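You operate a simulated robot arm through the tools that you are given. There is no shell and no other tool. Be economical: measure what you need, move in short steps, check, and stop when the job is done.

You run a simulated two-armed robot. Do the job below in one go: nothing can be reset, and whatever is moved stays where it is left.

Task
Tray No. 2 is 5 g short: top it up from the trickler.
Fine: hold the trickler while you give its knob one half turn; stand it between the steel sheet and the tray; weigh the tray on the open balance, which is tared for it; save and put it back. Set down upright: trickler.

Only the result counts: the job must be done as asked and must still hold three seconds after the hand-in. Knocking over, shifting, dropping, spilling or breaking anything else fails it. Flat cloth is picked up by pressing the open fingertips on it (5 to 10 N) and closing them slowly along it; thin cloth reads only 2 to 8 mm in the jaws.

Robot
Two 7-joint arms with two-finger grippers on one trunk, on a base that drives. Base frame: it is fixed to the floor where the robot stands at the start and does not move with it; the origin is under the middle of the robot, x ahead of it, y to its left, z up. Lengths are in mm, angles in rad, forces in N, time in s.
The left shoulder is at the start at [64, 216, 1169], the right one opposite. With the tool pointing down near the work surface each hand reaches from about 100 to 720 mm from the robot's upright axis, wherever it stands, measured 20 degrees to its own side. Places, roughly: open balance [600, -500, 1000]; square pan top [600, -400, 1000]; trickler knob [500, -200, 1000]; weighing tray [500, -1500, 500]. Payload 3.18 kg a hand.
Tool frame (each hand has its own): the origin (TCP) lies between the finger pads and is the grasp point; the fingertips stand 30 mm ahead of it; z points along the fingers, y is the line along which they close. The gripper opens to 144 mm. The gripper's body begins 103 mm behind the TCP.
Orientation is told as [roll, pitch, yaw] about the base's x, y, z axes, in that order, counted from this pose: with the fingers straight down and closing along the base's y, the tool's x points along the base's -x, its y along +y and its z along -z.

Tools
- The arms move only by the tool drive_tool. It takes "left_steps", "right_steps" or both (then of equal length, played together; a hand with none holds still); each is a list that holds one entry, the list of rows, each a list of 7 numbers: the shift along the tool's x, y, z in mm, then the turn, a rotation vector about the tool's x, y, z in rad, then the opening, from 0 (shut) to 1 (fully open). In form: [[[x, y, z, rx, ry, rz, jaw], ...]]. A call has 1 to 20 rows; each row is the pose to reach, as a shift and turn from the pose commanded when the call began, along the tool's axes at that moment. A row lasts 0.2 s, in which the tool goes at most 50 mm and 0.15 rad; a call with a longer step from one row to the next is refused whole, and so is a gripper value outside its range. Where a pose cannot be reached the arm comes as near as it can. A force on the tool above 40 N (or 10 N above the force at the start of the call, whichever is more), or a blocked arm, ends the call early, and 0.2 s more pass. The fingers move at their own pace and stop on an object; they squeeze with about 26 N. The grip force told is the motor's: it shows also when the fingers shut on nothing. Time passes only in rows, and 0.2 s behind the last, so rows that repeat a pose let the fingers close. It gives the time, the measured TCP pose, the force on the tool (base axes), the opening and the grip force at its end, in the units of the frame above (readings bear some noise), with the torque about the TCP (base axes, N m) and any sound that the robot's microphone picked up.
- Cameras (640 x 400 px; columns grow to the right, rows downward): "scene" is now at [148.6, -33.8, 1376.7]; the picture's right is [-0.35, -0.94, 0.00], its down [-0.37, 0.14, -0.92] and it looks along [0.86, -0.32, -0.40] (base axes); focal length 266 px, centre (320, 200). "left" rides on the left gripper at [76, -17, -143] in its tool frame; the picture's right is [0.21, 0.98, 0.00], its down [-0.84, 0.18, -0.51] and it looks along [-0.50, 0.11, 0.86] (tool axes); focal length 218 px, centre (320, 200). "right" rides on the right gripper at [76, 16, -143] in its tool frame; the picture's right is [-0.21, 0.98, 0.00], its down [-0.84, -0.18, -0.51] and it looks along [-0.50, -0.11, 0.86] (tool axes); focal length 218 px, centre (320, 200). There is no depth. A picture from a camera that has moved, and an enlarged one, comes with that camera's place and axes in the base frame and with its lens.
- get_image(camera): a new picture of that camera. It takes no simulated time.
- slide_trunk(by): slides the trunk up (or, below 0, down) by that many mm; the arms and the scene camera ride with it, the base frame stays. It gives what a move gives, with no picture.
- drive_base(legs): drives the robot by 1 to 6 legs, each [ahead, left, turn to the left] in mm, mm and rad, along the robot's own axes; the way and the turn of a leg run together, so that a leg with both is an arc; at most 1500 mm and 3.142 rad a leg. The arms and the cameras ride along, it lands a little off, and it stops where it bumps. It gives what a move gives.
- pan_tilt(pan, tilt): turns the head with the scene camera to pan (to the left, within 1.396 rad either way) and tilt (down, from -0.506 to 1.204), counted from straight ahead of the robot. It gives what a move gives.
- zoom(camera, box): a new picture of the part [left, top, right, bottom] of that camera's present view, enlarged. It takes no simulated time.
- close_job(): hands the job in; it is judged then, once.

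Work in short steps. Places have to be worked out from the pictures, the camera data and where the tool is seen: move nearer, look again, correct. Check each grasp and each placing, and mend what went wrong. You have 120 turns and 88 pictures in all, those below and enlarged ones among them. Open the grippers and draw the arms clear of the work before you hand the job in, unless the task says otherwise; then end with one line.

The tools are called after "Request:" as a command line: name --argument value ..., lists and objects as JSON in quotes. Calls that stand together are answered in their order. drive_tool: Moves the arms, as the interface text tells. Its arguments: {"type":"object","properties":{"left_steps":{"type":"array","items":{"type":"array","items":{"type":"array","items":{"type":"number"}}}},"right_steps":{"type":"array","items":{"type":"array","items":{"type":"array","items":{"type":"number"}}}}},"required":[]} The other tools are called the same way: slide_trunk (by) slides the trunk up or down; drive_base (legs) drives the base; pan_tilt (pan, tilt) turns the head that bears the scene camera; get_image (camera) takes a picture; zoom (camera, box) takes an enlarged picture of a part of a camera's view; close_job () hands the job in.

At the start:

```text
t: 0.0
left_ee_pos: [341.7, 11.3, 1275.3]
left_tcp_rot: [-0.002, 0.0, 0.0]
left_contact_force: [0.1, 0.1, 0.9]
left_ft_torque: [0.0, 0.03, 0.01]
left_grip_width: 143.9
left_grasp_force: 0.1
right_ee_pos: [395.7, -413.5, 1308.1]
right_tcp_rot: [0.001, -0.002, -0.002]
right_contact_force: [-1.1, -0.1, -0.1]
right_ft_torque: [0.02, -0.04, 0.0]
right_grip_width: 144.2
right_grasp_force: 0.1
trunk travel left (down, up): [-250.0, 119.0]
robot x, y, heading: [0.9, 0.0, 0.002]
head pan, tilt: [-0.36, 0.407]
```

scene: 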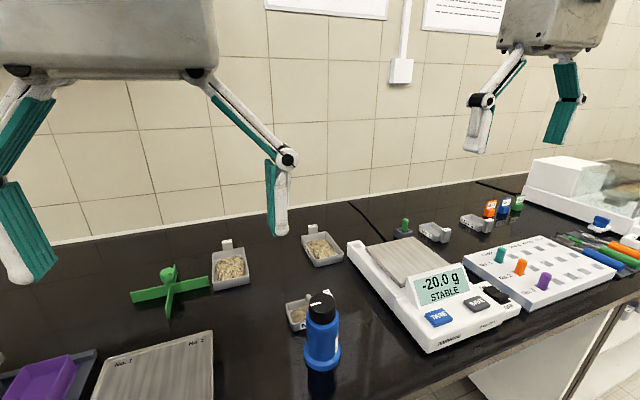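
right: 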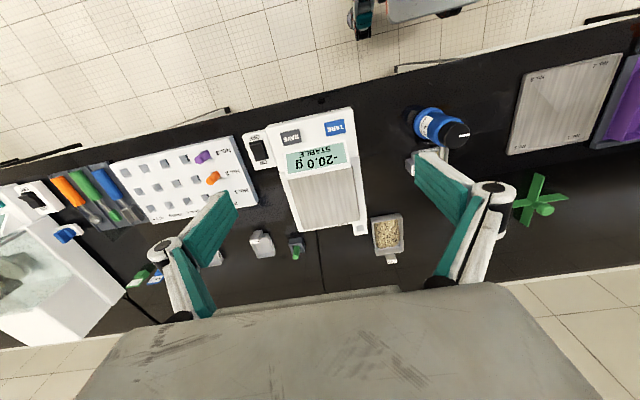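
left: 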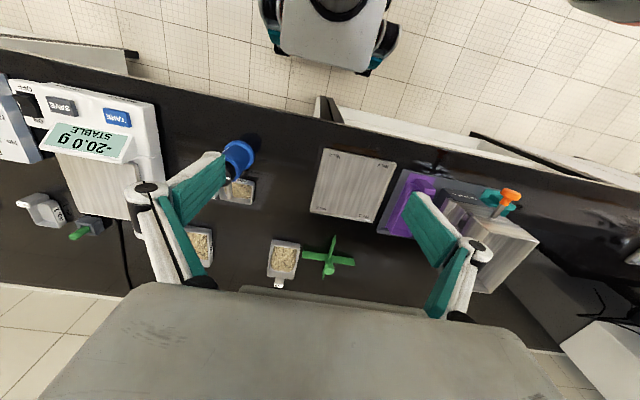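

The pictures show the balance, three grain trays, a blue trickler and a steel sheet. I zoom in to read the labels on the trays and the trickler.

Request:
zoom --camera "scene" --box '[200, 220, 360, 380]'

Request:
zoom --camera "left" --box '[170, 130, 410, 290]'

Request:
zoom --camera "right" --box '[340, 90, 500, 270]'

Request:
zoom --camera "scene" --box '[340, 200, 560, 360]'

```text
2.50 times, centred on (280, 300) of scene
camera zoom: at [148.6, -33.8, 1376.7], right [-0.35, -0.94, 0.0], down [-0.37, 0.14, -0.92], along [0.86, -0.32, -0.4], focal length 665 px, centre (420, -50)
```

zoom: 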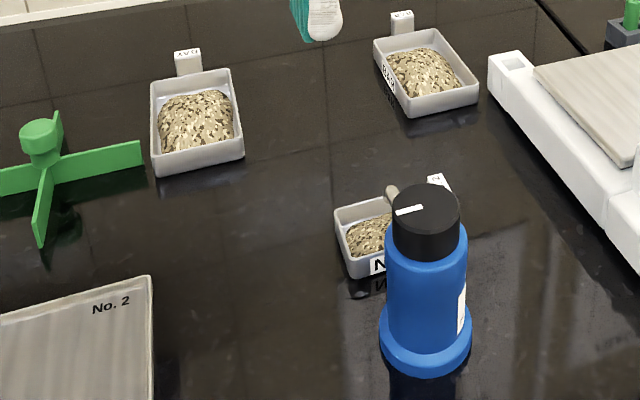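

```text
2.50 times, centred on (290, 210) of left
camera zoom: at [265.8, -5.6, 1420.2], right [-0.21, 0.98, 0.0], down [0.84, 0.18, 0.51], along [0.5, 0.11, -0.86], focal length 546 px, centre (395, 175)
```

zoom: 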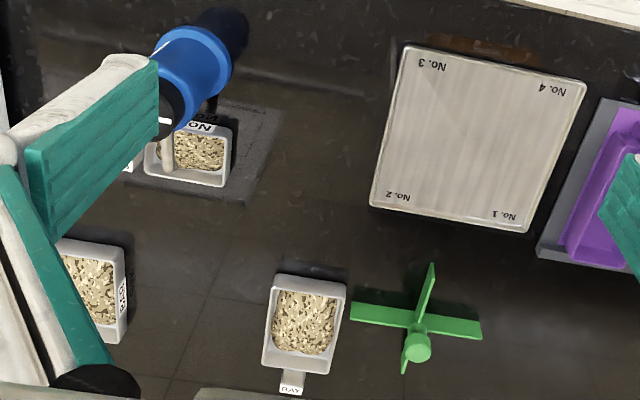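

```text
2.22 times, centred on (420, 180) of right
camera zoom: at [318.0, -395.9, 1450.1], right [0.21, 0.98, 0.0], down [0.84, -0.18, 0.51], along [0.5, -0.11, -0.86], focal length 485 px, centre (98, 244)
```

zoom: 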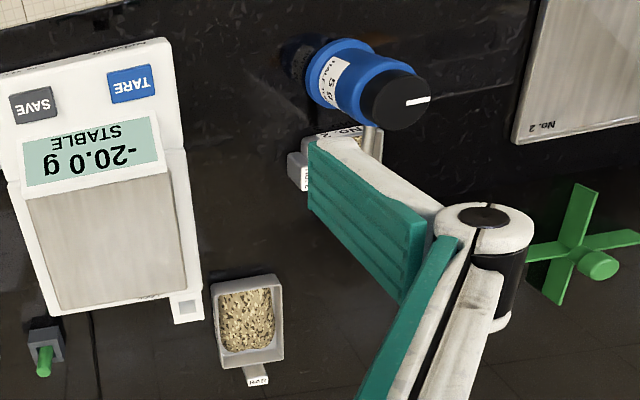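

```text
2.50 times, centred on (450, 280) of scene
camera zoom: at [148.6, -33.8, 1376.7], right [-0.35, -0.94, 0.0], down [-0.37, 0.14, -0.92], along [0.86, -0.32, -0.4], focal length 665 px, centre (-5, 0)
```

zoom: 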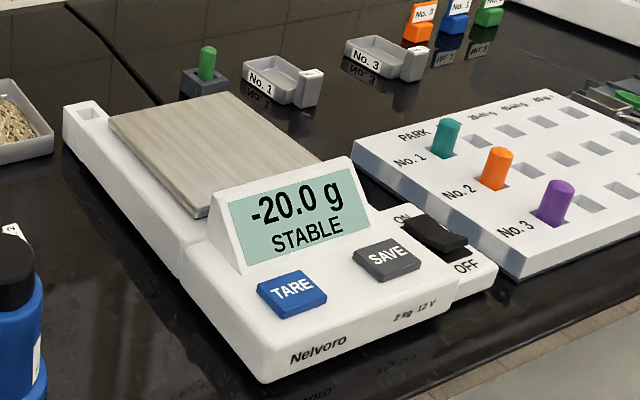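

Tray No. 2 stands under the trickler's spout, and the table top seems to be near z = 900. I tilt the head down for a better view.

Request:
pan_tilt --pan -0.45 --tilt 0.85

Request:
get_image --camera "scene"

```text
t: 0.9
left_ee_pos: [343.0, 10.3, 1275.6]
left_tcp_rot: [0.001, -0.001, 0.004]
left_contact_force: [9.4, -5.0, -20.7]
left_ft_torque: [1.0, -0.56, 0.59]
left_grip_width: 144.0
left_grasp_force: 0.0
right_ee_pos: [394.8, -413.2, 1308.0]
right_tcp_rot: [0.002, -0.001, -0.003]
right_contact_force: [0.6, -0.9, 1.1]
right_ft_torque: [-0.01, -0.01, -0.03]
right_grip_width: 143.9
right_grasp_force: 0.0
trunk travel left (down, up): [-250.0, 119.0]
robot x, y, heading: [2.5, 1.4, 0.0]
head pan, tilt: [-0.45, 0.85]
```

```text
80 pictures are left
camera scene: at [135.5, -35.6, 1343.0], right [-0.42, -0.91, 0.0], down [-0.64, 0.3, -0.7], along [0.64, -0.3, -0.71], focal length 266 px, centre (320, 200)
```

scene: 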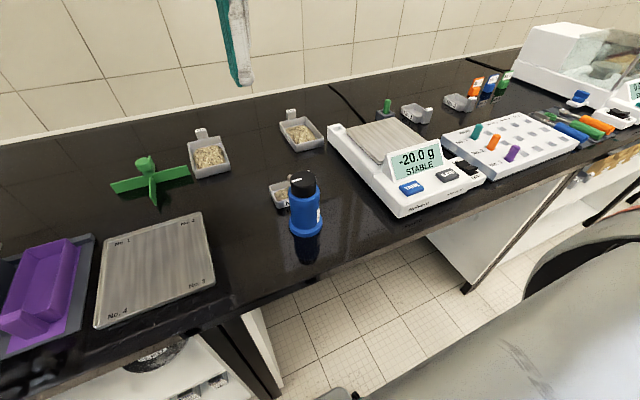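

The left arm reads a 20 N force after the head moved, so the head may be touching it. I move the left arm to the left, away from the head.

Request:
drive_tool --left_steps '[[[0, 40, 0, 0, 0, 0, 1], [-10, 80, 0, 0, 0, 0, 1], [-20, 120, 0, 0, 0, 0, 1], [-20, 160, 0, 0, 0, 0, 1]]]'

Request:
get_image --camera "scene"

Request:
get_image --camera "left"

```text
t: 1.2
left_ee_pos: [345.9, 27.5, 1272.5]
left_tcp_rot: [0.001, -0.002, 0.015]
left_contact_force: [16.3, -14.0, -15.0]
left_ft_torque: [2.39, 1.09, 1.73]
left_grip_width: 143.9
left_grasp_force: 0.1
right_ee_pos: [395.4, -411.3, 1308.6]
right_tcp_rot: [0.0, -0.001, -0.002]
right_contact_force: [-0.1, -0.3, -0.2]
right_ft_torque: [-0.03, 0.02, -0.01]
right_grip_width: 143.9
right_grasp_force: 0.1
trunk travel left (down, up): [-250.0, 119.0]
robot x, y, heading: [-0.5, 1.4, 0.003]
head pan, tilt: [-0.45, 0.85]
stopped in row 1 (left hand): the force on the tool passed its limit at 44 N (the readings are from after the stop); the commanded pose is now the measured one
```

```text
79 pictures are left
camera scene: at [136.4, -31.3, 1342.3], right [-0.39, -0.92, 0.0], down [-0.66, 0.28, -0.7], along [0.64, -0.28, -0.72], focal length 266 px, centre (320, 200)
```

scene: 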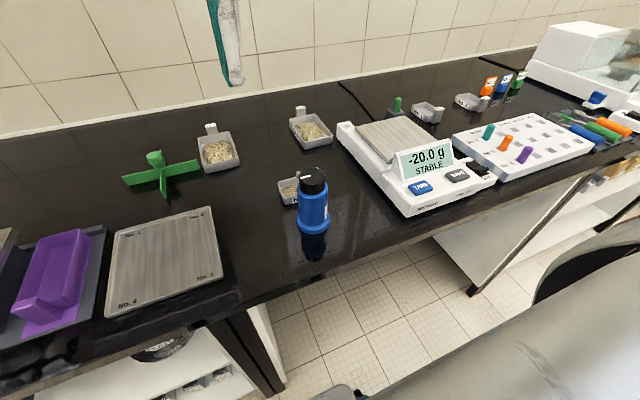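

```text
78 pictures are left
camera left: at [269.7, 10.0, 1416.3], right [-0.22, 0.97, 0.0], down [0.84, 0.19, 0.51], along [0.5, 0.12, -0.86], focal length 218 px, centre (320, 200)
```

left: 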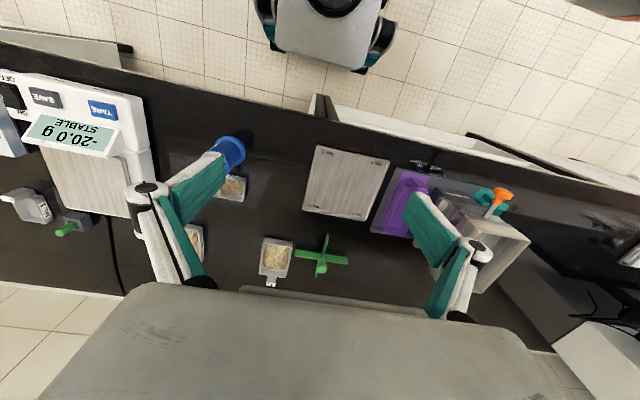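

The left wrist rubs against the head. I tilt the head back up and push the left hand forward, away from it.

Request:
pan_tilt --pan -0.36 --tilt 0.4

Request:
drive_tool --left_steps '[[[-20, 20, 0, 0, 0, 0, 1], [-40, 50, 0, 0, 0, 0, 1], [-60, 90, 0, 0, 0, 0, 1], [-60, 130, 0, 0, 0, 0, 1], [-60, 170, 0, 0, 0, 0, 1]]]'

```text
t: 2.1
left_ee_pos: [343.9, 27.1, 1274.5]
left_tcp_rot: [-0.001, 0.0, 0.01]
left_contact_force: [-0.1, 0.7, 0.7]
left_ft_torque: [0.03, -0.02, 0.0]
left_grip_width: 143.9
left_grasp_force: 0.0
right_ee_pos: [395.6, -412.6, 1308.5]
right_tcp_rot: [0.002, -0.002, -0.002]
right_contact_force: [0.2, -1.0, 0.7]
right_ft_torque: [0.0, 0.02, 0.01]
right_grip_width: 144.0
right_grasp_force: 0.0
trunk travel left (down, up): [-250.0, 119.0]
robot x, y, heading: [2.4, -3.3, -0.002]
head pan, tilt: [-0.36, 0.4]
```

```text
t: 3.3
left_ee_pos: [402.8, 199.7, 1274.1]
left_tcp_rot: [0.0, 0.001, 0.011]
left_contact_force: [0.4, 0.6, 0.2]
left_ft_torque: [-0.05, 0.0, 0.0]
left_grip_width: 144.0
left_grasp_force: 0.0
right_ee_pos: [394.7, -412.2, 1309.7]
right_tcp_rot: [0.001, -0.003, -0.002]
right_contact_force: [0.0, -0.1, -0.1]
right_ft_torque: [-0.06, -0.01, 0.0]
right_grip_width: 144.2
right_grasp_force: 0.1
trunk travel left (down, up): [-250.0, 119.0]
robot x, y, heading: [-1.7, 0.5, -0.0]
head pan, tilt: [-0.36, 0.4]
```

The left arm is free. I now tilt the head down again to look closely at the trickler.

Request:
pan_tilt --pan -0.3 --tilt 0.8

Request:
zoom --camera "scene" --box '[200, 100, 440, 250]'

Request:
get_image --camera "left"

Request:
get_image --camera "right"

```text
t: 4.2
left_ee_pos: [403.7, 197.1, 1275.5]
left_tcp_rot: [-0.002, 0.001, 0.011]
left_contact_force: [0.5, 0.2, 0.4]
left_ft_torque: [-0.02, -0.01, -0.02]
left_grip_width: 143.9
left_grasp_force: 0.0
right_ee_pos: [394.0, -412.5, 1308.4]
right_tcp_rot: [0.003, -0.001, -0.001]
right_contact_force: [0.2, -0.3, -0.5]
right_ft_torque: [0.01, -0.02, 0.02]
right_grip_width: 144.0
right_grasp_force: 0.1
trunk travel left (down, up): [-250.0, 119.0]
robot x, y, heading: [-5.7, -0.9, -0.002]
head pan, tilt: [-0.3, 0.799]
```

```text
2.67 times, centred on (320, 175) of scene
camera zoom: at [139.0, -24.9, 1342.3], right [-0.3, -0.96, 0.0], down [-0.68, 0.21, -0.7], along [0.67, -0.21, -0.72], focal length 710 px, centre (320, 267)
```

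zoom: 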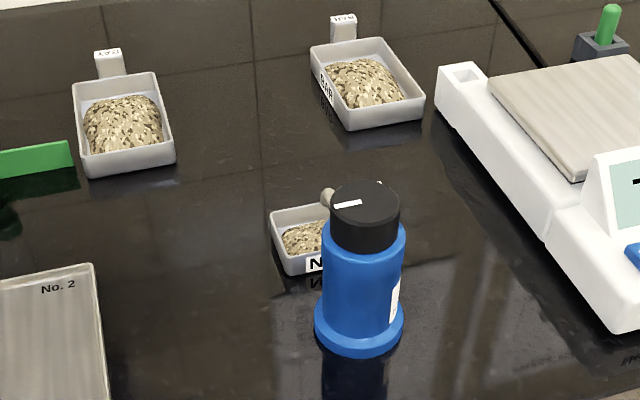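

```text
76 pictures are left
camera left: at [325.7, 180.1, 1419.3], right [-0.22, 0.98, 0.0], down [0.84, 0.19, 0.51], along [0.5, 0.11, -0.86], focal length 218 px, centre (320, 200)
```

left: 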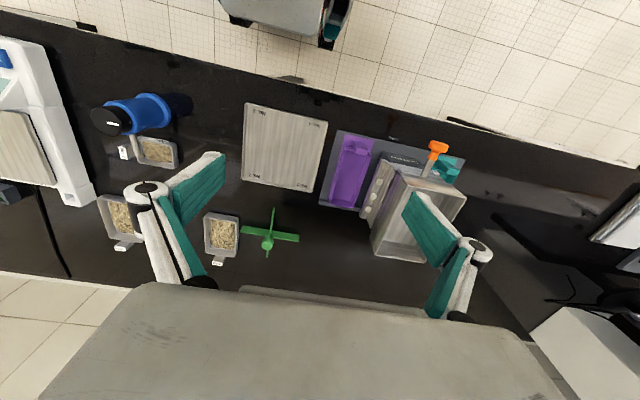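

```text
75 pictures are left
camera right: at [317.9, -395.7, 1450.2], right [0.21, 0.98, 0.0], down [0.84, -0.18, 0.51], along [0.5, -0.11, -0.86], focal length 218 px, centre (320, 200)
```

right: 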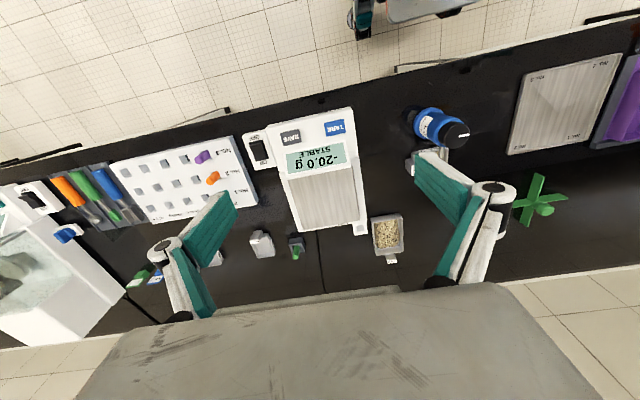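

The knob top triangulates to about (480, -163, 1022) and the table to about z = 890. I bring the left hand to a standoff, pointing forward-right and tilted 30° below level, to grip the trickler body.

Request:
drive_tool --left_steps '[[[5, -23, 20, 0.041, -0.099, 0.071, 1], [11, -46, 39, 0.082, -0.198, 0.142, 1], [16, -68, 58, 0.123, -0.297, 0.213, 1], [21, -91, 78, 0.164, -0.396, 0.284, 1], [27, -114, 98, 0.205, -0.495, 0.356, 1], [32, -137, 117, 0.246, -0.594, 0.427, 1], [37, -160, 137, 0.287, -0.693, 0.498, 1], [42, -182, 156, 0.328, -0.792, 0.569, 1], [48, -205, 176, 0.369, -0.891, 0.64, 1], [53, -228, 195, 0.41, -0.99, 0.711, 1]]]'

Request:
get_image --camera "left"

Request:
get_image --camera "scene"

```text
t: 6.4
left_ee_pos: [390.3, -80.1, 1092.6]
left_tcp_rot: [0.002, -1.045, -0.776]
left_contact_force: [0.4, -0.8, 0.2]
left_ft_torque: [0.02, 0.01, 0.01]
left_grip_width: 143.7
left_grasp_force: 0.0
left hand out of reach, approached as far as the arm can: row 7, 8, 9, 10
right_ee_pos: [395.3, -414.1, 1307.5]
right_tcp_rot: [0.003, 0.001, -0.001]
right_contact_force: [0.7, -0.6, 0.0]
right_ft_torque: [0.02, 0.03, 0.02]
right_grip_width: 144.1
right_grasp_force: 0.1
trunk travel left (down, up): [-250.0, 119.0]
robot x, y, heading: [1.2, 1.0, 0.002]
head pan, tilt: [-0.3, 0.799]
```

```text
74 pictures are left
camera left: at [261.7, 23.3, 1098.7], right [0.61, 0.77, -0.18], down [0.11, 0.14, 0.98], along [0.78, -0.62, 0.0], focal length 218 px, centre (320, 200)
```

left: 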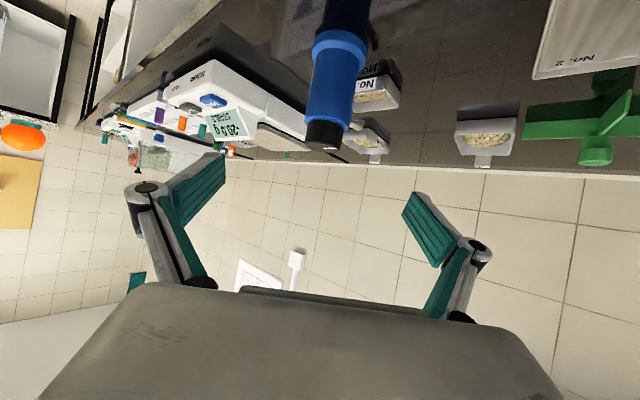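

```text
73 pictures are left
camera scene: at [139.7, -26.2, 1342.1], right [-0.3, -0.96, 0.0], down [-0.69, 0.21, -0.7], along [0.67, -0.21, -0.72], focal length 266 px, centre (320, 200)
```

scene: 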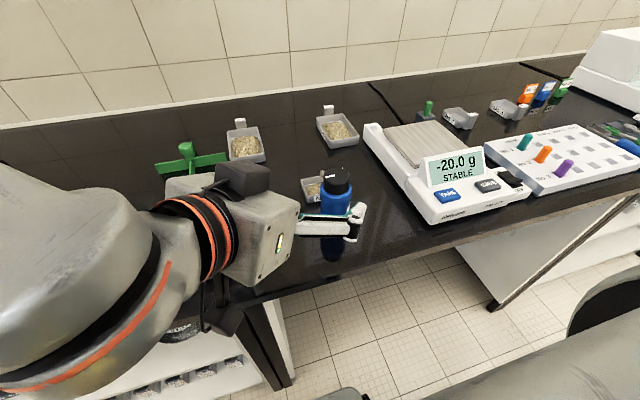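

Some rows were out of reach, but the hand came near the wanted pose with the right tilt. I make a modest approach move to see how the commanded pose relates to the measured one.

Request:
drive_tool --left_steps '[[[12, 0, 40, 0, 0, 0, 1], [24, 0, 79, 0, 0, 0, 1]]]'

Request:
get_image --camera "left"

```text
t: 7.0
left_ee_pos: [405.8, -89.0, 1070.1]
left_tcp_rot: [-0.002, -1.043, -0.77]
left_contact_force: [0.0, 1.5, -0.6]
left_ft_torque: [-0.07, -0.01, -0.04]
left_grip_width: 144.2
left_grasp_force: 0.1
left hand out of reach, approached as far as the arm can: row 1, 2
right_ee_pos: [397.9, -411.6, 1307.0]
right_tcp_rot: [-0.002, 0.0, -0.002]
right_contact_force: [0.6, 1.0, -0.5]
right_ft_torque: [-0.07, 0.11, 0.01]
right_grip_width: 144.0
right_grasp_force: 0.1
trunk travel left (down, up): [-250.0, 119.0]
robot x, y, heading: [-1.2, -0.3, 0.001]
head pan, tilt: [-0.3, 0.799]
```

```text
72 pictures are left
camera left: at [278.2, 11.9, 1076.4], right [0.61, 0.77, -0.18], down [0.12, 0.14, 0.98], along [0.79, -0.62, 0.0], focal length 218 px, centre (320, 200)
```

left: 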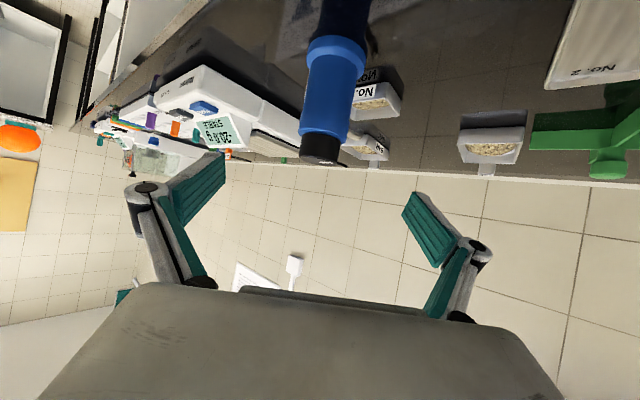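

The arm is folded too tightly here, and moving the base would also bring the balance within reach of the right hand. I back the robot off 70 mm and then move it 150 mm to the right.

Request:
drive_base --legs '[[-70, 0, 0], [0, -150, 0]]'

Request:
get_image --camera "scene"

Request:
get_image --camera "left"

```text
t: 9.6
left_ee_pos: [334.8, -241.1, 1070.7]
left_tcp_rot: [0.003, -1.043, -0.775]
left_contact_force: [0.0, -0.5, 0.0]
left_ft_torque: [0.01, 0.0, -0.02]
left_grip_width: 144.4
left_grasp_force: 0.0
right_ee_pos: [325.8, -562.3, 1308.6]
right_tcp_rot: [0.004, -0.002, -0.003]
right_contact_force: [-0.1, 0.0, 0.3]
right_ft_torque: [0.03, -0.02, 0.01]
right_grip_width: 143.9
right_grasp_force: 0.1
trunk travel left (down, up): [-250.0, 119.0]
robot x, y, heading: [-70.9, -151.5, -0.005]
head pan, tilt: [-0.3, 0.799]
```

```text
71 pictures are left
camera scene: at [69.4, -175.3, 1342.2], right [-0.29, -0.96, 0.0], down [-0.69, 0.21, -0.7], along [0.67, -0.21, -0.72], focal length 266 px, centre (320, 200)
```

scene: 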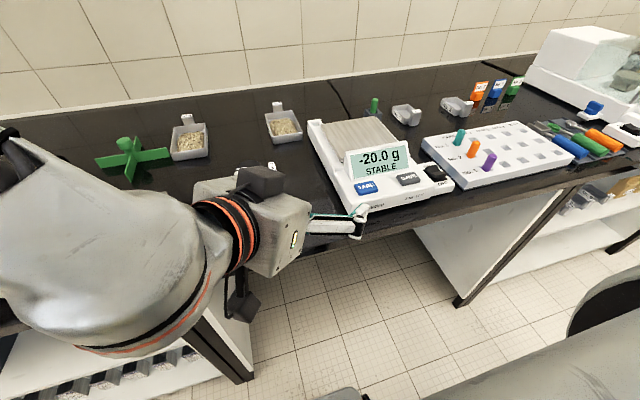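

```text
70 pictures are left
camera left: at [207.2, -140.0, 1077.1], right [0.61, 0.77, -0.18], down [0.11, 0.14, 0.98], along [0.79, -0.62, 0.0], focal length 218 px, centre (320, 200)
```

left: 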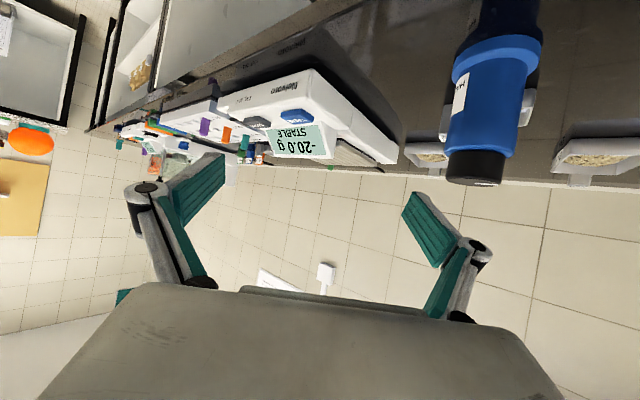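

The base moved well and the trickler is confirmed at about (480, -161), with its knob spanning z 1000–1022. I move the left hand to a standoff 130 mm back along its approach line, going sideways first to stay clear.

Request:
drive_tool --left_steps '[[[12, 25, -21, 0, 0, 0, 1], [24, 49, -43, 0, 0, 0, 1], [36, 74, -64, 0, 0, 0, 1], [47, 98, -85, 0, 0, 0, 1], [33, 126, -61, 0, 0, 0, 1], [19, 154, -37, 0, 0, 0, 1], [19, 154, -37, 0, 0, 0, 1]]]'

Request:
get_image --camera "left"

Request:
get_image --camera "scene"

```text
t: 11.2
left_ee_pos: [412.2, -102.3, 1072.6]
left_tcp_rot: [0.003, -1.045, -0.777]
left_contact_force: [0.6, 0.1, 0.3]
left_ft_torque: [-0.01, 0.03, 0.0]
left_grip_width: 143.8
left_grasp_force: 0.2
left hand out of reach, approached as far as the arm can: row 1, 2, 3, 4, 5
right_ee_pos: [325.3, -562.8, 1308.6]
right_tcp_rot: [0.002, -0.001, -0.002]
right_contact_force: [0.1, -0.1, 0.3]
right_ft_torque: [0.01, -0.02, 0.01]
right_grip_width: 143.7
right_grasp_force: 0.0
trunk travel left (down, up): [-250.0, 119.0]
robot x, y, heading: [-70.4, -153.8, 0.005]
head pan, tilt: [-0.3, 0.799]
```

```text
69 pictures are left
camera left: at [285.1, -0.6, 1079.6], right [0.61, 0.77, -0.18], down [0.11, 0.14, 0.98], along [0.79, -0.62, 0.0], focal length 218 px, centre (320, 200)
```

left: 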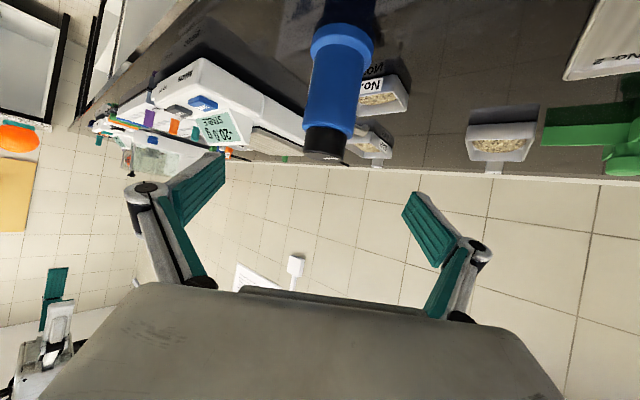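

```text
68 pictures are left
camera scene: at [69.2, -175.3, 1342.3], right [-0.3, -0.96, 0.0], down [-0.68, 0.21, -0.7], along [0.67, -0.21, -0.72], focal length 266 px, centre (320, 200)
```

scene: 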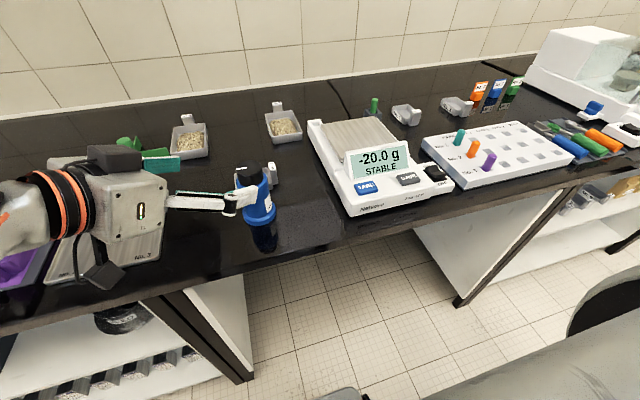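

The last rows were reached and the hand is at (412, -102, 1073), straddling the trickler line. I advance three quarters of the way to the grasp point and look.

Request:
drive_tool --left_steps '[[[14, 1, 34, 0, 0, 0, 1], [27, 3, 68, 0, 0, 0, 1], [41, 4, 102, 0, 0, 0, 1], [41, 4, 102, 0, 0, 0, 1]]]'

Request:
get_image --camera "left"

Request:
zoom --camera "scene" --box '[120, 80, 360, 230]'

```text
t: 12.2
left_ee_pos: [469.9, -109.0, 993.0]
left_tcp_rot: [-0.002, -1.045, -0.773]
left_contact_force: [0.6, 0.3, 0.3]
left_ft_torque: [0.01, 0.1, -0.14]
left_grip_width: 143.9
left_grasp_force: 0.1
left hand out of reach, approached as far as the arm can: row 2, 3, 4
right_ee_pos: [327.9, -560.8, 1307.9]
right_tcp_rot: [-0.002, -0.001, -0.001]
right_contact_force: [0.3, 1.5, 0.5]
right_ft_torque: [-0.14, 0.07, 0.02]
right_grip_width: 144.2
right_grasp_force: 0.1
trunk travel left (down, up): [-250.0, 119.0]
robot x, y, heading: [-67.7, -151.4, -0.001]
head pan, tilt: [-0.3, 0.799]
```

```text
67 pictures are left
camera left: at [342.8, -7.3, 1000.1], right [0.61, 0.77, -0.18], down [0.11, 0.14, 0.98], along [0.79, -0.62, 0.0], focal length 218 px, centre (320, 200)
```

left: 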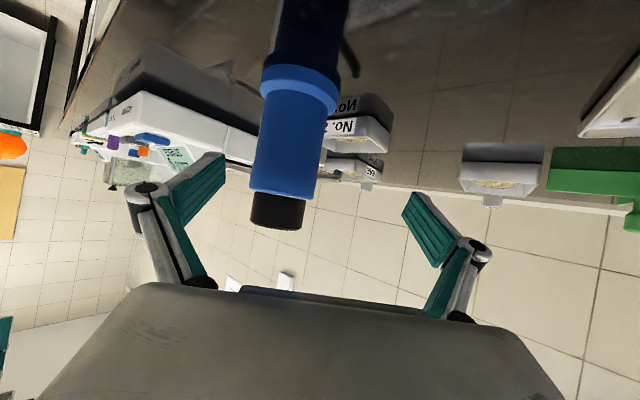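

```text
2.67 times, centred on (240, 155) of scene
camera zoom: at [71.0, -172.4, 1341.8], right [-0.29, -0.96, 0.0], down [-0.69, 0.21, -0.7], along [0.67, -0.21, -0.72], focal length 710 px, centre (533, 320)
```

zoom: 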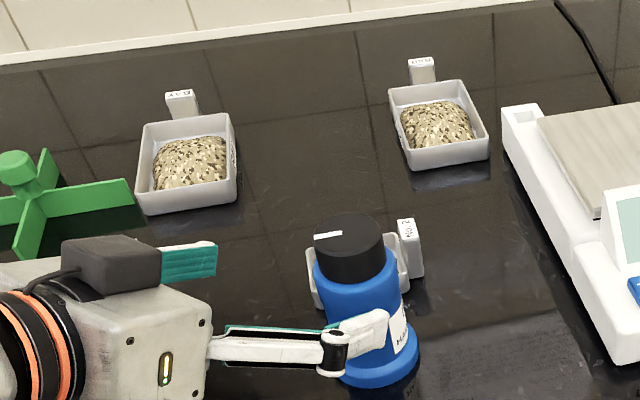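

The low, shallow pose is hard for the arm with the shoulder this high. I retreat the left hand up and back, then lower the trunk 130 mm so the pose becomes reachable.

Request:
drive_tool --left_steps '[[[-16, -7, -38, 0, 0, 0, 1], [-32, -14, -76, 0, 0, 0, 1], [-48, -21, -113, 0, 0, 0, 1], [-63, -28, -151, 0, 0, 0, 1], [-63, -28, -151, 0, 0, 0, 1]]]'

Request:
slide_trunk --by -120

Request:
get_image --camera "scene"

```text
t: 13.4
left_ee_pos: [405.7, -67.2, 1133.6]
left_tcp_rot: [0.002, -1.042, -0.775]
left_contact_force: [0.2, 0.3, -0.1]
left_ft_torque: [0.02, 0.03, -0.01]
left_grip_width: 143.8
left_grasp_force: 0.1
left hand out of reach, approached as far as the arm can: row 3, 4, 5
right_ee_pos: [326.7, -563.1, 1308.0]
right_tcp_rot: [0.002, -0.001, -0.001]
right_contact_force: [-0.4, 0.2, -0.5]
right_ft_torque: [-0.01, 0.03, -0.02]
right_grip_width: 144.1
right_grasp_force: 0.0
trunk travel left (down, up): [-250.0, 119.0]
robot x, y, heading: [-70.0, -152.4, 0.001]
head pan, tilt: [-0.3, 0.799]
```

```text
t: 14.6
left_ee_pos: [443.8, -66.1, 926.0]
left_tcp_rot: [-0.256, -0.863, -0.558]
left_contact_force: [-1.1, 3.2, 7.3]
left_ft_torque: [0.49, -0.32, 0.19]
left_grip_width: 145.2
left_grasp_force: 0.1
right_ee_pos: [333.8, -563.2, 1193.8]
right_tcp_rot: [0.004, 0.022, -0.001]
right_contact_force: [-0.3, -0.1, -0.8]
right_ft_torque: [0.04, 0.02, 0.03]
right_grip_width: 144.0
right_grasp_force: 0.1
trunk travel left (down, up): [-143.0, 226.0]
robot x, y, heading: [-68.3, -151.5, 0.002]
head pan, tilt: [-0.3, 0.799]
stopped: the force on the tool passed its limit at 66 N (the readings are from after the stop); the commanded pose is now the measured one
```

```text
65 pictures are left
camera scene: at [158.7, -174.3, 1226.9], right [-0.29, -0.96, 0.0], down [-0.69, 0.21, -0.7], along [0.67, -0.2, -0.72], focal length 266 px, centre (320, 200)
```

scene: 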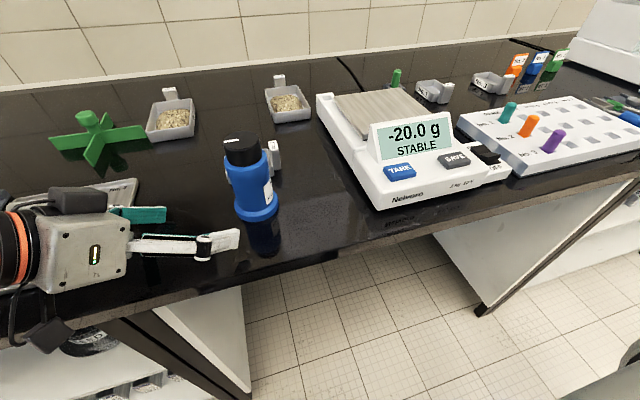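

The trunk move stopped on a 66 N contact: the left hand sank too low, to z 926, and twisted. I lift it straight up at once and look for any disturbance.

Request:
drive_tool --left_steps '[[[-15, -3, -13, 0, 0, 0, 1], [-30, -7, -25, 0, 0, 0, 1], [-46, -10, -38, 0, 0, 0, 1], [-61, -13, -50, 0, 0, 0, 1], [-76, -16, -63, 0, 0, 0, 1]]]'

Request:
get_image --camera "scene"

Request:
get_image --camera "left"

Request:
get_image --camera "right"

```text
t: 15.8
left_ee_pos: [445.2, -65.7, 1024.1]
left_tcp_rot: [-0.258, -0.862, -0.556]
left_contact_force: [-0.2, -0.2, 0.0]
left_ft_torque: [0.0, 0.04, 0.02]
left_grip_width: 144.0
left_grasp_force: 0.2
right_ee_pos: [333.1, -562.3, 1195.4]
right_tcp_rot: [0.001, 0.016, -0.001]
right_contact_force: [0.5, -0.3, -0.1]
right_ft_torque: [0.03, -0.02, 0.0]
right_grip_width: 143.8
right_grasp_force: 0.1
trunk travel left (down, up): [-143.0, 226.0]
robot x, y, heading: [-69.9, -151.6, -0.004]
head pan, tilt: [-0.3, 0.799]
```

```text
64 pictures are left
camera scene: at [158.1, -174.5, 1227.4], right [-0.29, -0.96, 0.0], down [-0.69, 0.21, -0.7], along [0.67, -0.2, -0.72], focal length 266 px, centre (320, 200)
```

scene: 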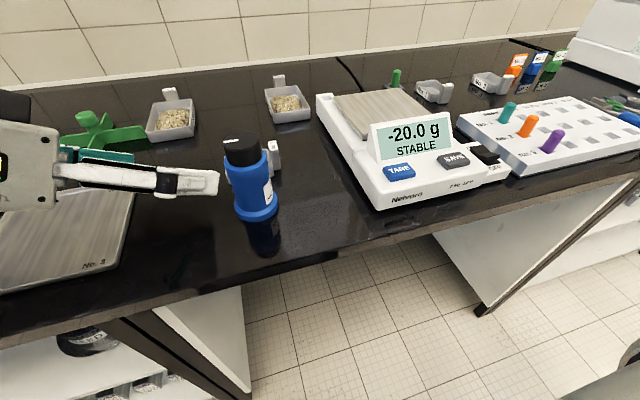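

```text
63 pictures are left
camera left: at [321.0, 35.8, 1061.6], right [0.55, 0.77, -0.32], down [0.34, 0.14, 0.93], along [0.77, -0.62, -0.19], focal length 218 px, centre (320, 200)
```

left: 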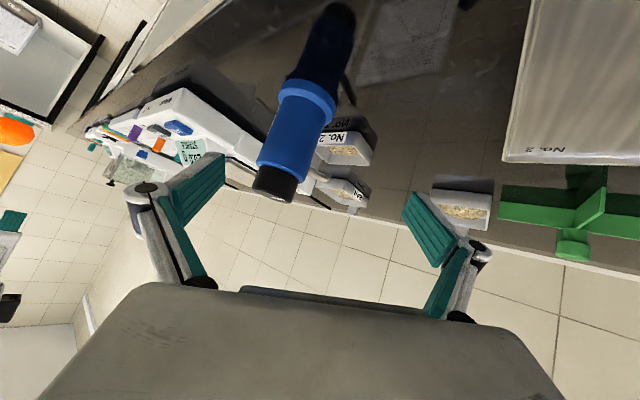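

```text
62 pictures are left
camera right: at [258.8, -545.4, 1338.6], right [0.21, 0.98, 0.0], down [0.85, -0.18, 0.49], along [0.48, -0.1, -0.87], focal length 218 px, centre (320, 200)
```

right: 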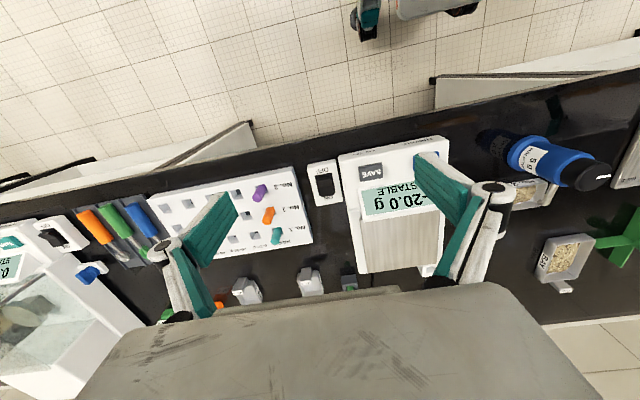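

Nothing appears disturbed: the sheet corner still computes to about (620, 40) and the trickler stands. I restore the intended hand orientation and back off a little.

Request:
drive_tool --left_steps '[[[7, -10, -6, -0.023, -0.055, 0.051, 1], [14, -20, -11, -0.046, -0.11, 0.102, 1], [20, -31, -16, -0.0685, -0.164, 0.1535, 1], [20, -31, -16, -0.0685, -0.164, 0.1535, 1]]]'

```text
t: 16.8
left_ee_pos: [446.8, -82.9, 1045.5]
left_tcp_rot: [-0.006, -1.041, -0.785]
left_contact_force: [-0.2, -0.8, 0.4]
left_ft_torque: [0.02, 0.02, 0.03]
left_grip_width: 143.8
left_grasp_force: 0.0
left hand out of reach, approached as far as the arm can: row 2, 3, 4
right_ee_pos: [333.0, -562.2, 1194.7]
right_tcp_rot: [0.002, 0.022, -0.002]
right_contact_force: [-0.5, -0.9, -0.1]
right_ft_torque: [0.02, -0.03, -0.02]
right_grip_width: 143.9
right_grasp_force: 0.0
trunk travel left (down, up): [-143.0, 226.0]
robot x, y, heading: [-67.6, -148.9, 0.002]
head pan, tilt: [-0.3, 0.799]
```

The arm is still too folded, since lowering the trunk also brings the shoulder forward. I back the base straight off another 120 mm.

Request:
drive_base --legs '[[-120, 0, 0]]'

Request:
drive_tool --left_steps '[[[0, 0, 20, 0, 0, 0, 1], [0, 0, 40, 0, 0, 0, 1], [0, 0, 40, 0, 0, 0, 1]]]'

```text
t: 18.0
left_ee_pos: [326.2, -82.7, 1046.1]
left_tcp_rot: [-0.006, -1.041, -0.781]
left_contact_force: [-0.1, 0.0, 0.2]
left_ft_torque: [0.02, 0.01, 0.01]
left_grip_width: 144.0
left_grasp_force: 0.0
right_ee_pos: [212.5, -563.8, 1195.8]
right_tcp_rot: [0.0, 0.021, -0.001]
right_contact_force: [0.0, -0.2, -0.8]
right_ft_torque: [-0.01, -0.08, 0.02]
right_grip_width: 144.3
right_grasp_force: 0.1
trunk travel left (down, up): [-143.0, 226.0]
robot x, y, heading: [-188.0, -148.2, 0.004]
head pan, tilt: [-0.3, 0.799]
```

```text
t: 18.8
left_ee_pos: [351.5, -106.8, 1025.3]
left_tcp_rot: [-0.008, -1.042, -0.784]
left_contact_force: [0.1, -0.2, -0.1]
left_ft_torque: [0.0, 0.01, 0.03]
left_grip_width: 144.0
left_grasp_force: 0.0
right_ee_pos: [212.2, -562.9, 1194.3]
right_tcp_rot: [0.001, 0.022, -0.001]
right_contact_force: [0.1, 0.7, 0.6]
right_ft_torque: [-0.02, 0.0, 0.0]
right_grip_width: 143.9
right_grasp_force: 0.0
trunk travel left (down, up): [-143.0, 226.0]
robot x, y, heading: [-184.8, -149.4, -0.001]
head pan, tilt: [-0.3, 0.799]
```

Every row was reached this time. I shift sideways to centre on the trickler and advance partway, then look.

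Request:
drive_tool --left_steps '[[[-2, 26, 10, 0, 0, 0, 1], [-4, 52, 30, 0, 0, 0, 1], [-6, 52, 60, 0, 0, 0, 1], [-6, 52, 75, 0, 0, 0, 1], [-6, 52, 75, 0, 0, 0, 1]]]'

Request:
get_image --camera "left"

Request:
get_image --camera "scene"

```text
t: 20.0
left_ee_pos: [435.9, -117.4, 991.9]
left_tcp_rot: [-0.007, -1.042, -0.781]
left_contact_force: [-0.6, 0.2, -0.7]
left_ft_torque: [0.02, -0.02, 0.01]
left_grip_width: 143.9
left_grasp_force: 0.1
right_ee_pos: [213.4, -562.5, 1195.3]
right_tcp_rot: [0.003, 0.021, -0.001]
right_contact_force: [-1.2, -0.1, -1.2]
right_ft_torque: [0.0, 0.01, 0.01]
right_grip_width: 144.2
right_grasp_force: 0.2
trunk travel left (down, up): [-143.0, 226.0]
robot x, y, heading: [-192.8, -149.2, 0.002]
head pan, tilt: [-0.3, 0.799]
```

```text
61 pictures are left
camera left: at [310.0, -14.6, 999.5], right [0.62, 0.76, -0.18], down [0.12, 0.14, 0.98], along [0.78, -0.63, -0.01], focal length 218 px, centre (320, 200)
```

left: 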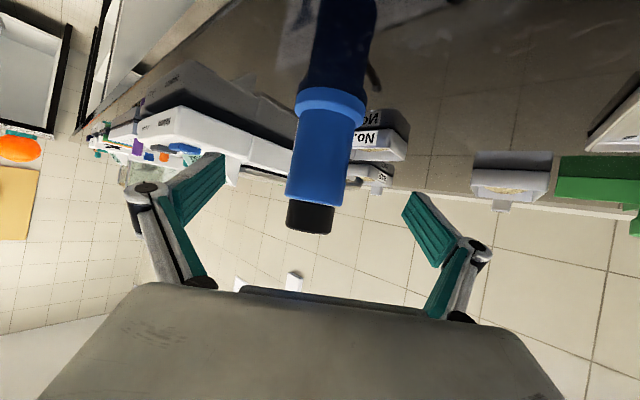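

```text
60 pictures are left
camera scene: at [38.7, -174.6, 1227.4], right [-0.29, -0.96, 0.0], down [-0.69, 0.21, -0.7], along [0.67, -0.2, -0.72], focal length 266 px, centre (320, 200)
```

scene: 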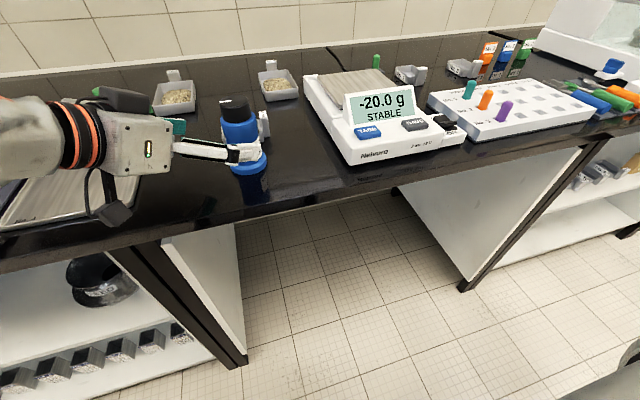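

The trickler is centred between the fingers, with its body spanning about z 932–1000. I move in to the grasp point (480, -160, 966) without closing yet.

Request:
drive_tool --left_steps '[[[-4, 0, 33, 0, 0, 0, 1], [-8, 1, 66, 0, 0, 0, 1], [-8, 1, 66, 0, 0, 0, 1]]]'

Request:
get_image --camera "left"

Request:
zoom --camera "scene" --box '[140, 70, 340, 195]'

```text
t: 20.8
left_ee_pos: [480.6, -161.6, 966.4]
left_tcp_rot: [-0.006, -1.043, -0.781]
left_contact_force: [0.8, -0.4, 0.6]
left_ft_torque: [0.02, 0.04, 0.01]
left_grip_width: 144.3
left_grasp_force: 0.1
right_ee_pos: [213.2, -563.8, 1194.0]
right_tcp_rot: [0.002, 0.02, -0.001]
right_contact_force: [-0.2, -0.7, 0.3]
right_ft_torque: [-0.01, -0.01, 0.0]
right_grip_width: 144.2
right_grasp_force: 0.1
trunk travel left (down, up): [-143.0, 226.0]
robot x, y, heading: [-187.5, -147.2, 0.003]
head pan, tilt: [-0.3, 0.799]
```

```text
59 pictures are left
camera left: at [353.8, -57.9, 973.7], right [0.62, 0.76, -0.18], down [0.12, 0.14, 0.98], along [0.78, -0.63, -0.01], focal length 218 px, centre (320, 200)
```

left: 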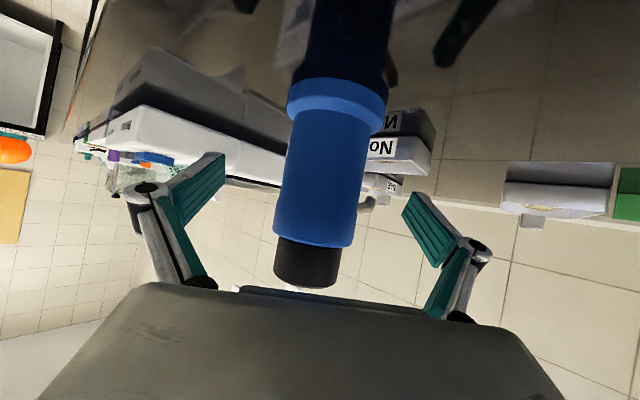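

```text
3.20 times, centred on (240, 132) of scene
camera zoom: at [38.5, -174.4, 1227.5], right [-0.29, -0.96, 0.0], down [-0.69, 0.21, -0.7], along [0.67, -0.2, -0.72], focal length 852 px, centre (576, 416)
```

zoom: 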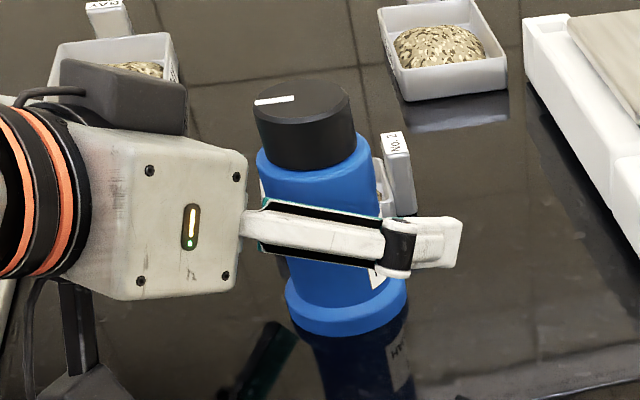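

The hand is in place around the body, and the spout is near the right-hand finger's path. I zoom in there before closing.

Request:
zoom --camera "left" --box '[260, 100, 480, 260]'

```text
2.50 times, centred on (370, 180) of left
camera zoom: at [353.8, -57.9, 973.7], right [0.62, 0.76, -0.18], down [0.12, 0.14, 0.98], along [0.78, -0.63, -0.01], focal length 546 px, centre (195, 250)
```

zoom: 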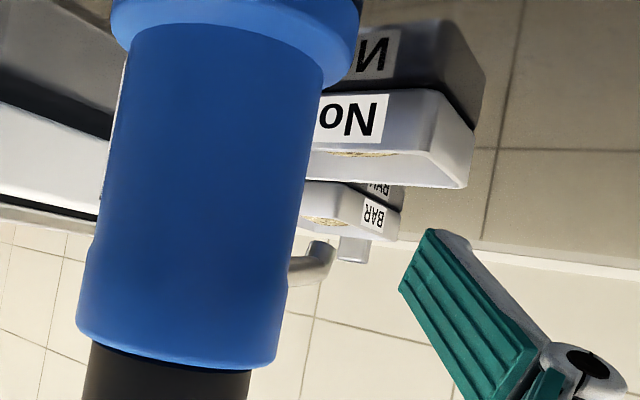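

The spout runs about 90 mm toward +x near z 956–978, close to where a fingertip would sweep. I back the hand off 20 mm horizontally and lower it 4 mm so the tips stay below and short of it, then close gently.

Request:
drive_tool --left_steps '[[[13, 0, -15, 0, 0, 0, 1], [13, 0, -15, 0, 0, 0, 0.7], [13, 0, -15, 0, 0, 0, 0.55]]]'

Request:
zoom --camera "left" --box '[200, 80, 480, 280]'

```text
t: 21.6
left_ee_pos: [466.0, -147.6, 961.2]
left_tcp_rot: [-0.007, -1.044, -0.782]
left_contact_force: [0.0, -0.5, 0.2]
left_ft_torque: [-0.03, -0.03, -0.05]
left_grip_width: 79.3
left_grasp_force: 0.2
right_ee_pos: [213.6, -562.5, 1195.0]
right_tcp_rot: [0.002, 0.021, -0.003]
right_contact_force: [-0.9, 0.8, 0.6]
right_ft_torque: [-0.02, -0.02, 0.02]
right_grip_width: 144.0
right_grasp_force: 0.1
trunk travel left (down, up): [-143.0, 226.0]
robot x, y, heading: [-189.8, -151.6, 0.002]
head pan, tilt: [-0.3, 0.799]
```

```text
2.00 times, centred on (340, 180) of left
camera zoom: at [340.2, -44.1, 969.3], right [0.62, 0.76, -0.18], down [0.12, 0.14, 0.98], along [0.78, -0.63, -0.01], focal length 436 px, centre (280, 240)
```

zoom: 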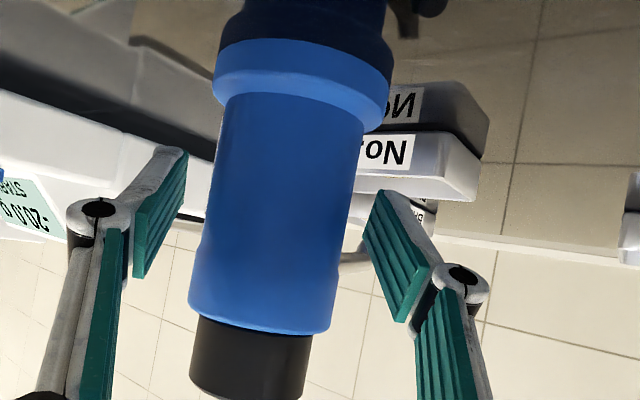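

The fingers are centred on the body. I close fully now and check the width and force.

Request:
drive_tool --left_steps '[[[0, 0, 0, 0, 0, 0, 0.5], [0, 0, 0, 0, 0, 0, 0.46], [0, 0, 0, 0, 0, 0, 0.42], [0, 0, 0, 0, 0, 0, 0.38], [0, 0, 0, 0, 0, 0, 0.38]]]'

Request:
zoom --camera "left" --box '[200, 80, 480, 280]'

Request:
zoom --camera "scene" --box '[140, 70, 340, 195]'

```text
t: 22.8
left_ee_pos: [466.8, -147.3, 962.0]
left_tcp_rot: [-0.008, -1.042, -0.782]
left_contact_force: [-0.4, 0.5, 0.3]
left_ft_torque: [0.09, -0.06, -0.01]
left_grip_width: 59.0
left_grasp_force: 25.3
right_ee_pos: [213.6, -562.5, 1195.2]
right_tcp_rot: [0.001, 0.021, -0.001]
right_contact_force: [-0.3, 0.8, 0.9]
right_ft_torque: [-0.03, -0.01, 0.01]
right_grip_width: 144.0
right_grasp_force: 0.0
trunk travel left (down, up): [-143.0, 226.0]
robot x, y, heading: [-190.0, -151.6, -0.001]
head pan, tilt: [-0.3, 0.799]
```

```text
2.00 times, centred on (340, 180) of left
camera zoom: at [340.3, -44.3, 969.3], right [0.62, 0.76, -0.18], down [0.12, 0.14, 0.98], along [0.78, -0.63, -0.01], focal length 436 px, centre (280, 240)
```

zoom: 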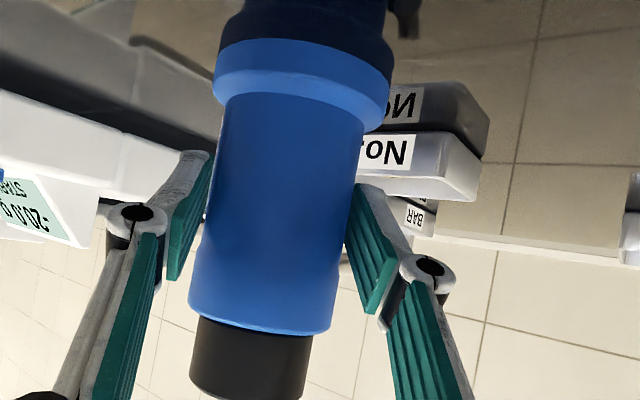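

```text
3.20 times, centred on (240, 132) of scene
camera zoom: at [38.8, -174.6, 1227.3], right [-0.29, -0.96, 0.0], down [-0.69, 0.21, -0.7], along [0.67, -0.2, -0.72], focal length 852 px, centre (576, 416)
```

zoom: 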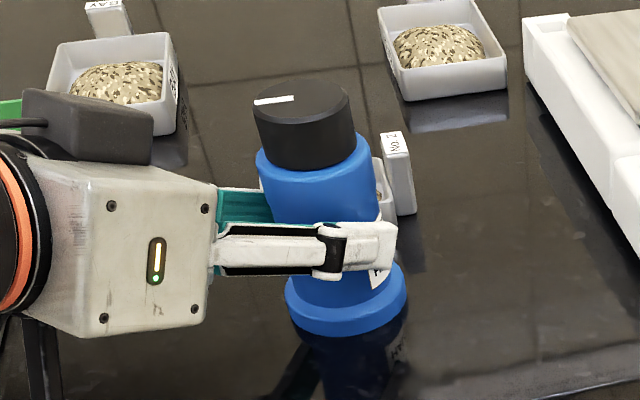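

The grip is firm at 59 mm and the trickler did not move; its knob is at about (479, -160), top z 1025, diameter 50 mm. I bring the right hand over it, high.

Request:
drive_tool --right_steps '[[[-24, 37, 2, 0, -0.005, 0, 0.65], [-48, 73, 3, 0, -0.01, 0, 0.65], [-73, 110, 5, 0, -0.015, 0, 0.65], [-97, 147, 6, 0, -0.02, 0, 0.65], [-121, 183, 8, 0, -0.021, 0, 0.65], [-145, 220, 10, 0, -0.021, 0, 0.65], [-169, 256, 11, 0, -0.021, 0, 0.65], [-193, 293, 13, 0, -0.021, 0, 0.65], [-218, 330, 14, 0, -0.021, 0, 0.65], [-242, 366, 16, 0, -0.021, 0, 0.65], [-266, 403, 18, 0, -0.021, 0, 0.65], [-266, 403, 18, 0, -0.021, 0, 0.65]]]'

Request:
get_image --camera "right"

Request:
get_image --camera "scene"

```text
t: 25.4
left_ee_pos: [465.9, -147.4, 961.5]
left_tcp_rot: [-0.007, -1.04, -0.781]
left_contact_force: [-1.1, 0.0, -2.0]
left_ft_torque: [-0.09, -0.1, 0.01]
left_grip_width: 58.8
left_grasp_force: 25.9
right_ee_pos: [360.3, -362.0, 1136.5]
right_tcp_rot: [0.003, -0.003, -0.002]
right_contact_force: [0.2, -0.3, -0.2]
right_ft_torque: [-0.01, 0.0, 0.0]
right_grip_width: 93.6
right_grasp_force: 0.0
right hand out of reach, approached as far as the arm can: row 4, 6, 7, 8, 9, 10, 11, 12
trunk travel left (down, up): [-143.0, 226.0]
robot x, y, heading: [-193.2, -151.8, 0.001]
head pan, tilt: [-0.3, 0.799]
```

```text
53 pictures are left
camera right: at [284.2, -344.6, 1278.6], right [0.21, 0.98, 0.0], down [0.84, -0.18, 0.51], along [0.5, -0.1, -0.86], focal length 218 px, centre (320, 200)
```

right: 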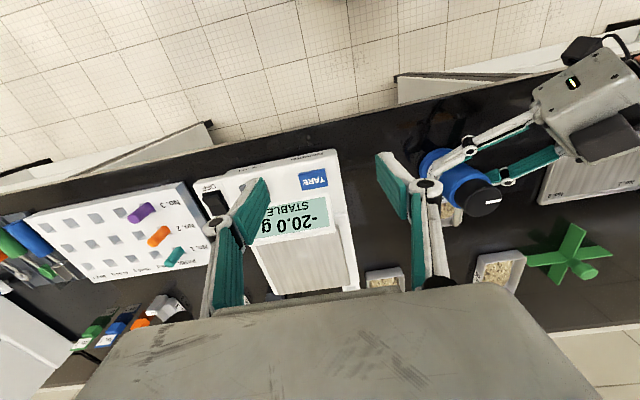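

```text
52 pictures are left
camera scene: at [39.0, -174.7, 1227.3], right [-0.29, -0.96, 0.0], down [-0.69, 0.21, -0.7], along [0.67, -0.2, -0.72], focal length 266 px, centre (320, 200)
```

scene: 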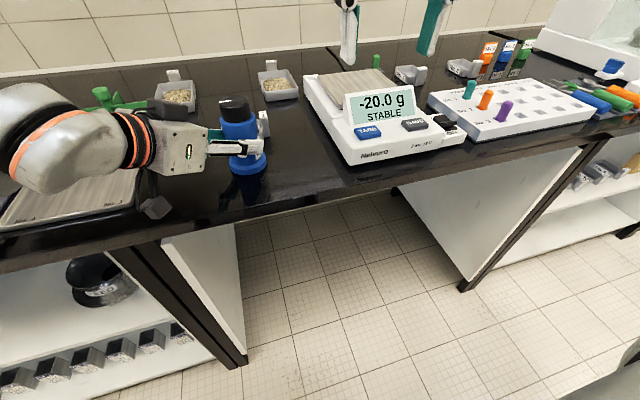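

The right hand stopped short, because a high wrist costs reach. A lower pose should reach further, so I command z ≈ 1085 over the knob.

Request:
drive_tool --right_steps '[[[0, 0, 30, 0, 0, 0, 0.65], [0, 0, 60, 0, 0, 0, 0.65], [0, 0, 90, 0, 0, 0, 0.65], [0, 0, 90, 0, 0, 0, 0.65], [0, 0, 90, 0, 0, 0, 0.65]]]'

```text
t: 26.6
left_ee_pos: [466.7, -148.0, 963.0]
left_tcp_rot: [-0.009, -1.043, -0.78]
left_contact_force: [-0.4, -0.6, -4.6]
left_ft_torque: [0.04, 0.03, 0.02]
left_grip_width: 59.2
left_grasp_force: 26.4
right_ee_pos: [377.4, -367.8, 1054.1]
right_tcp_rot: [0.0, 0.001, 0.004]
right_contact_force: [0.4, 0.0, -0.5]
right_ft_torque: [-0.03, 0.0, 0.0]
right_grip_width: 93.6
right_grasp_force: 0.0
right hand out of reach, approached as far as the arm can: row 2, 3, 4, 5
trunk travel left (down, up): [-143.0, 226.0]
robot x, y, heading: [-190.8, -149.2, -0.0]
head pan, tilt: [-0.3, 0.799]
```

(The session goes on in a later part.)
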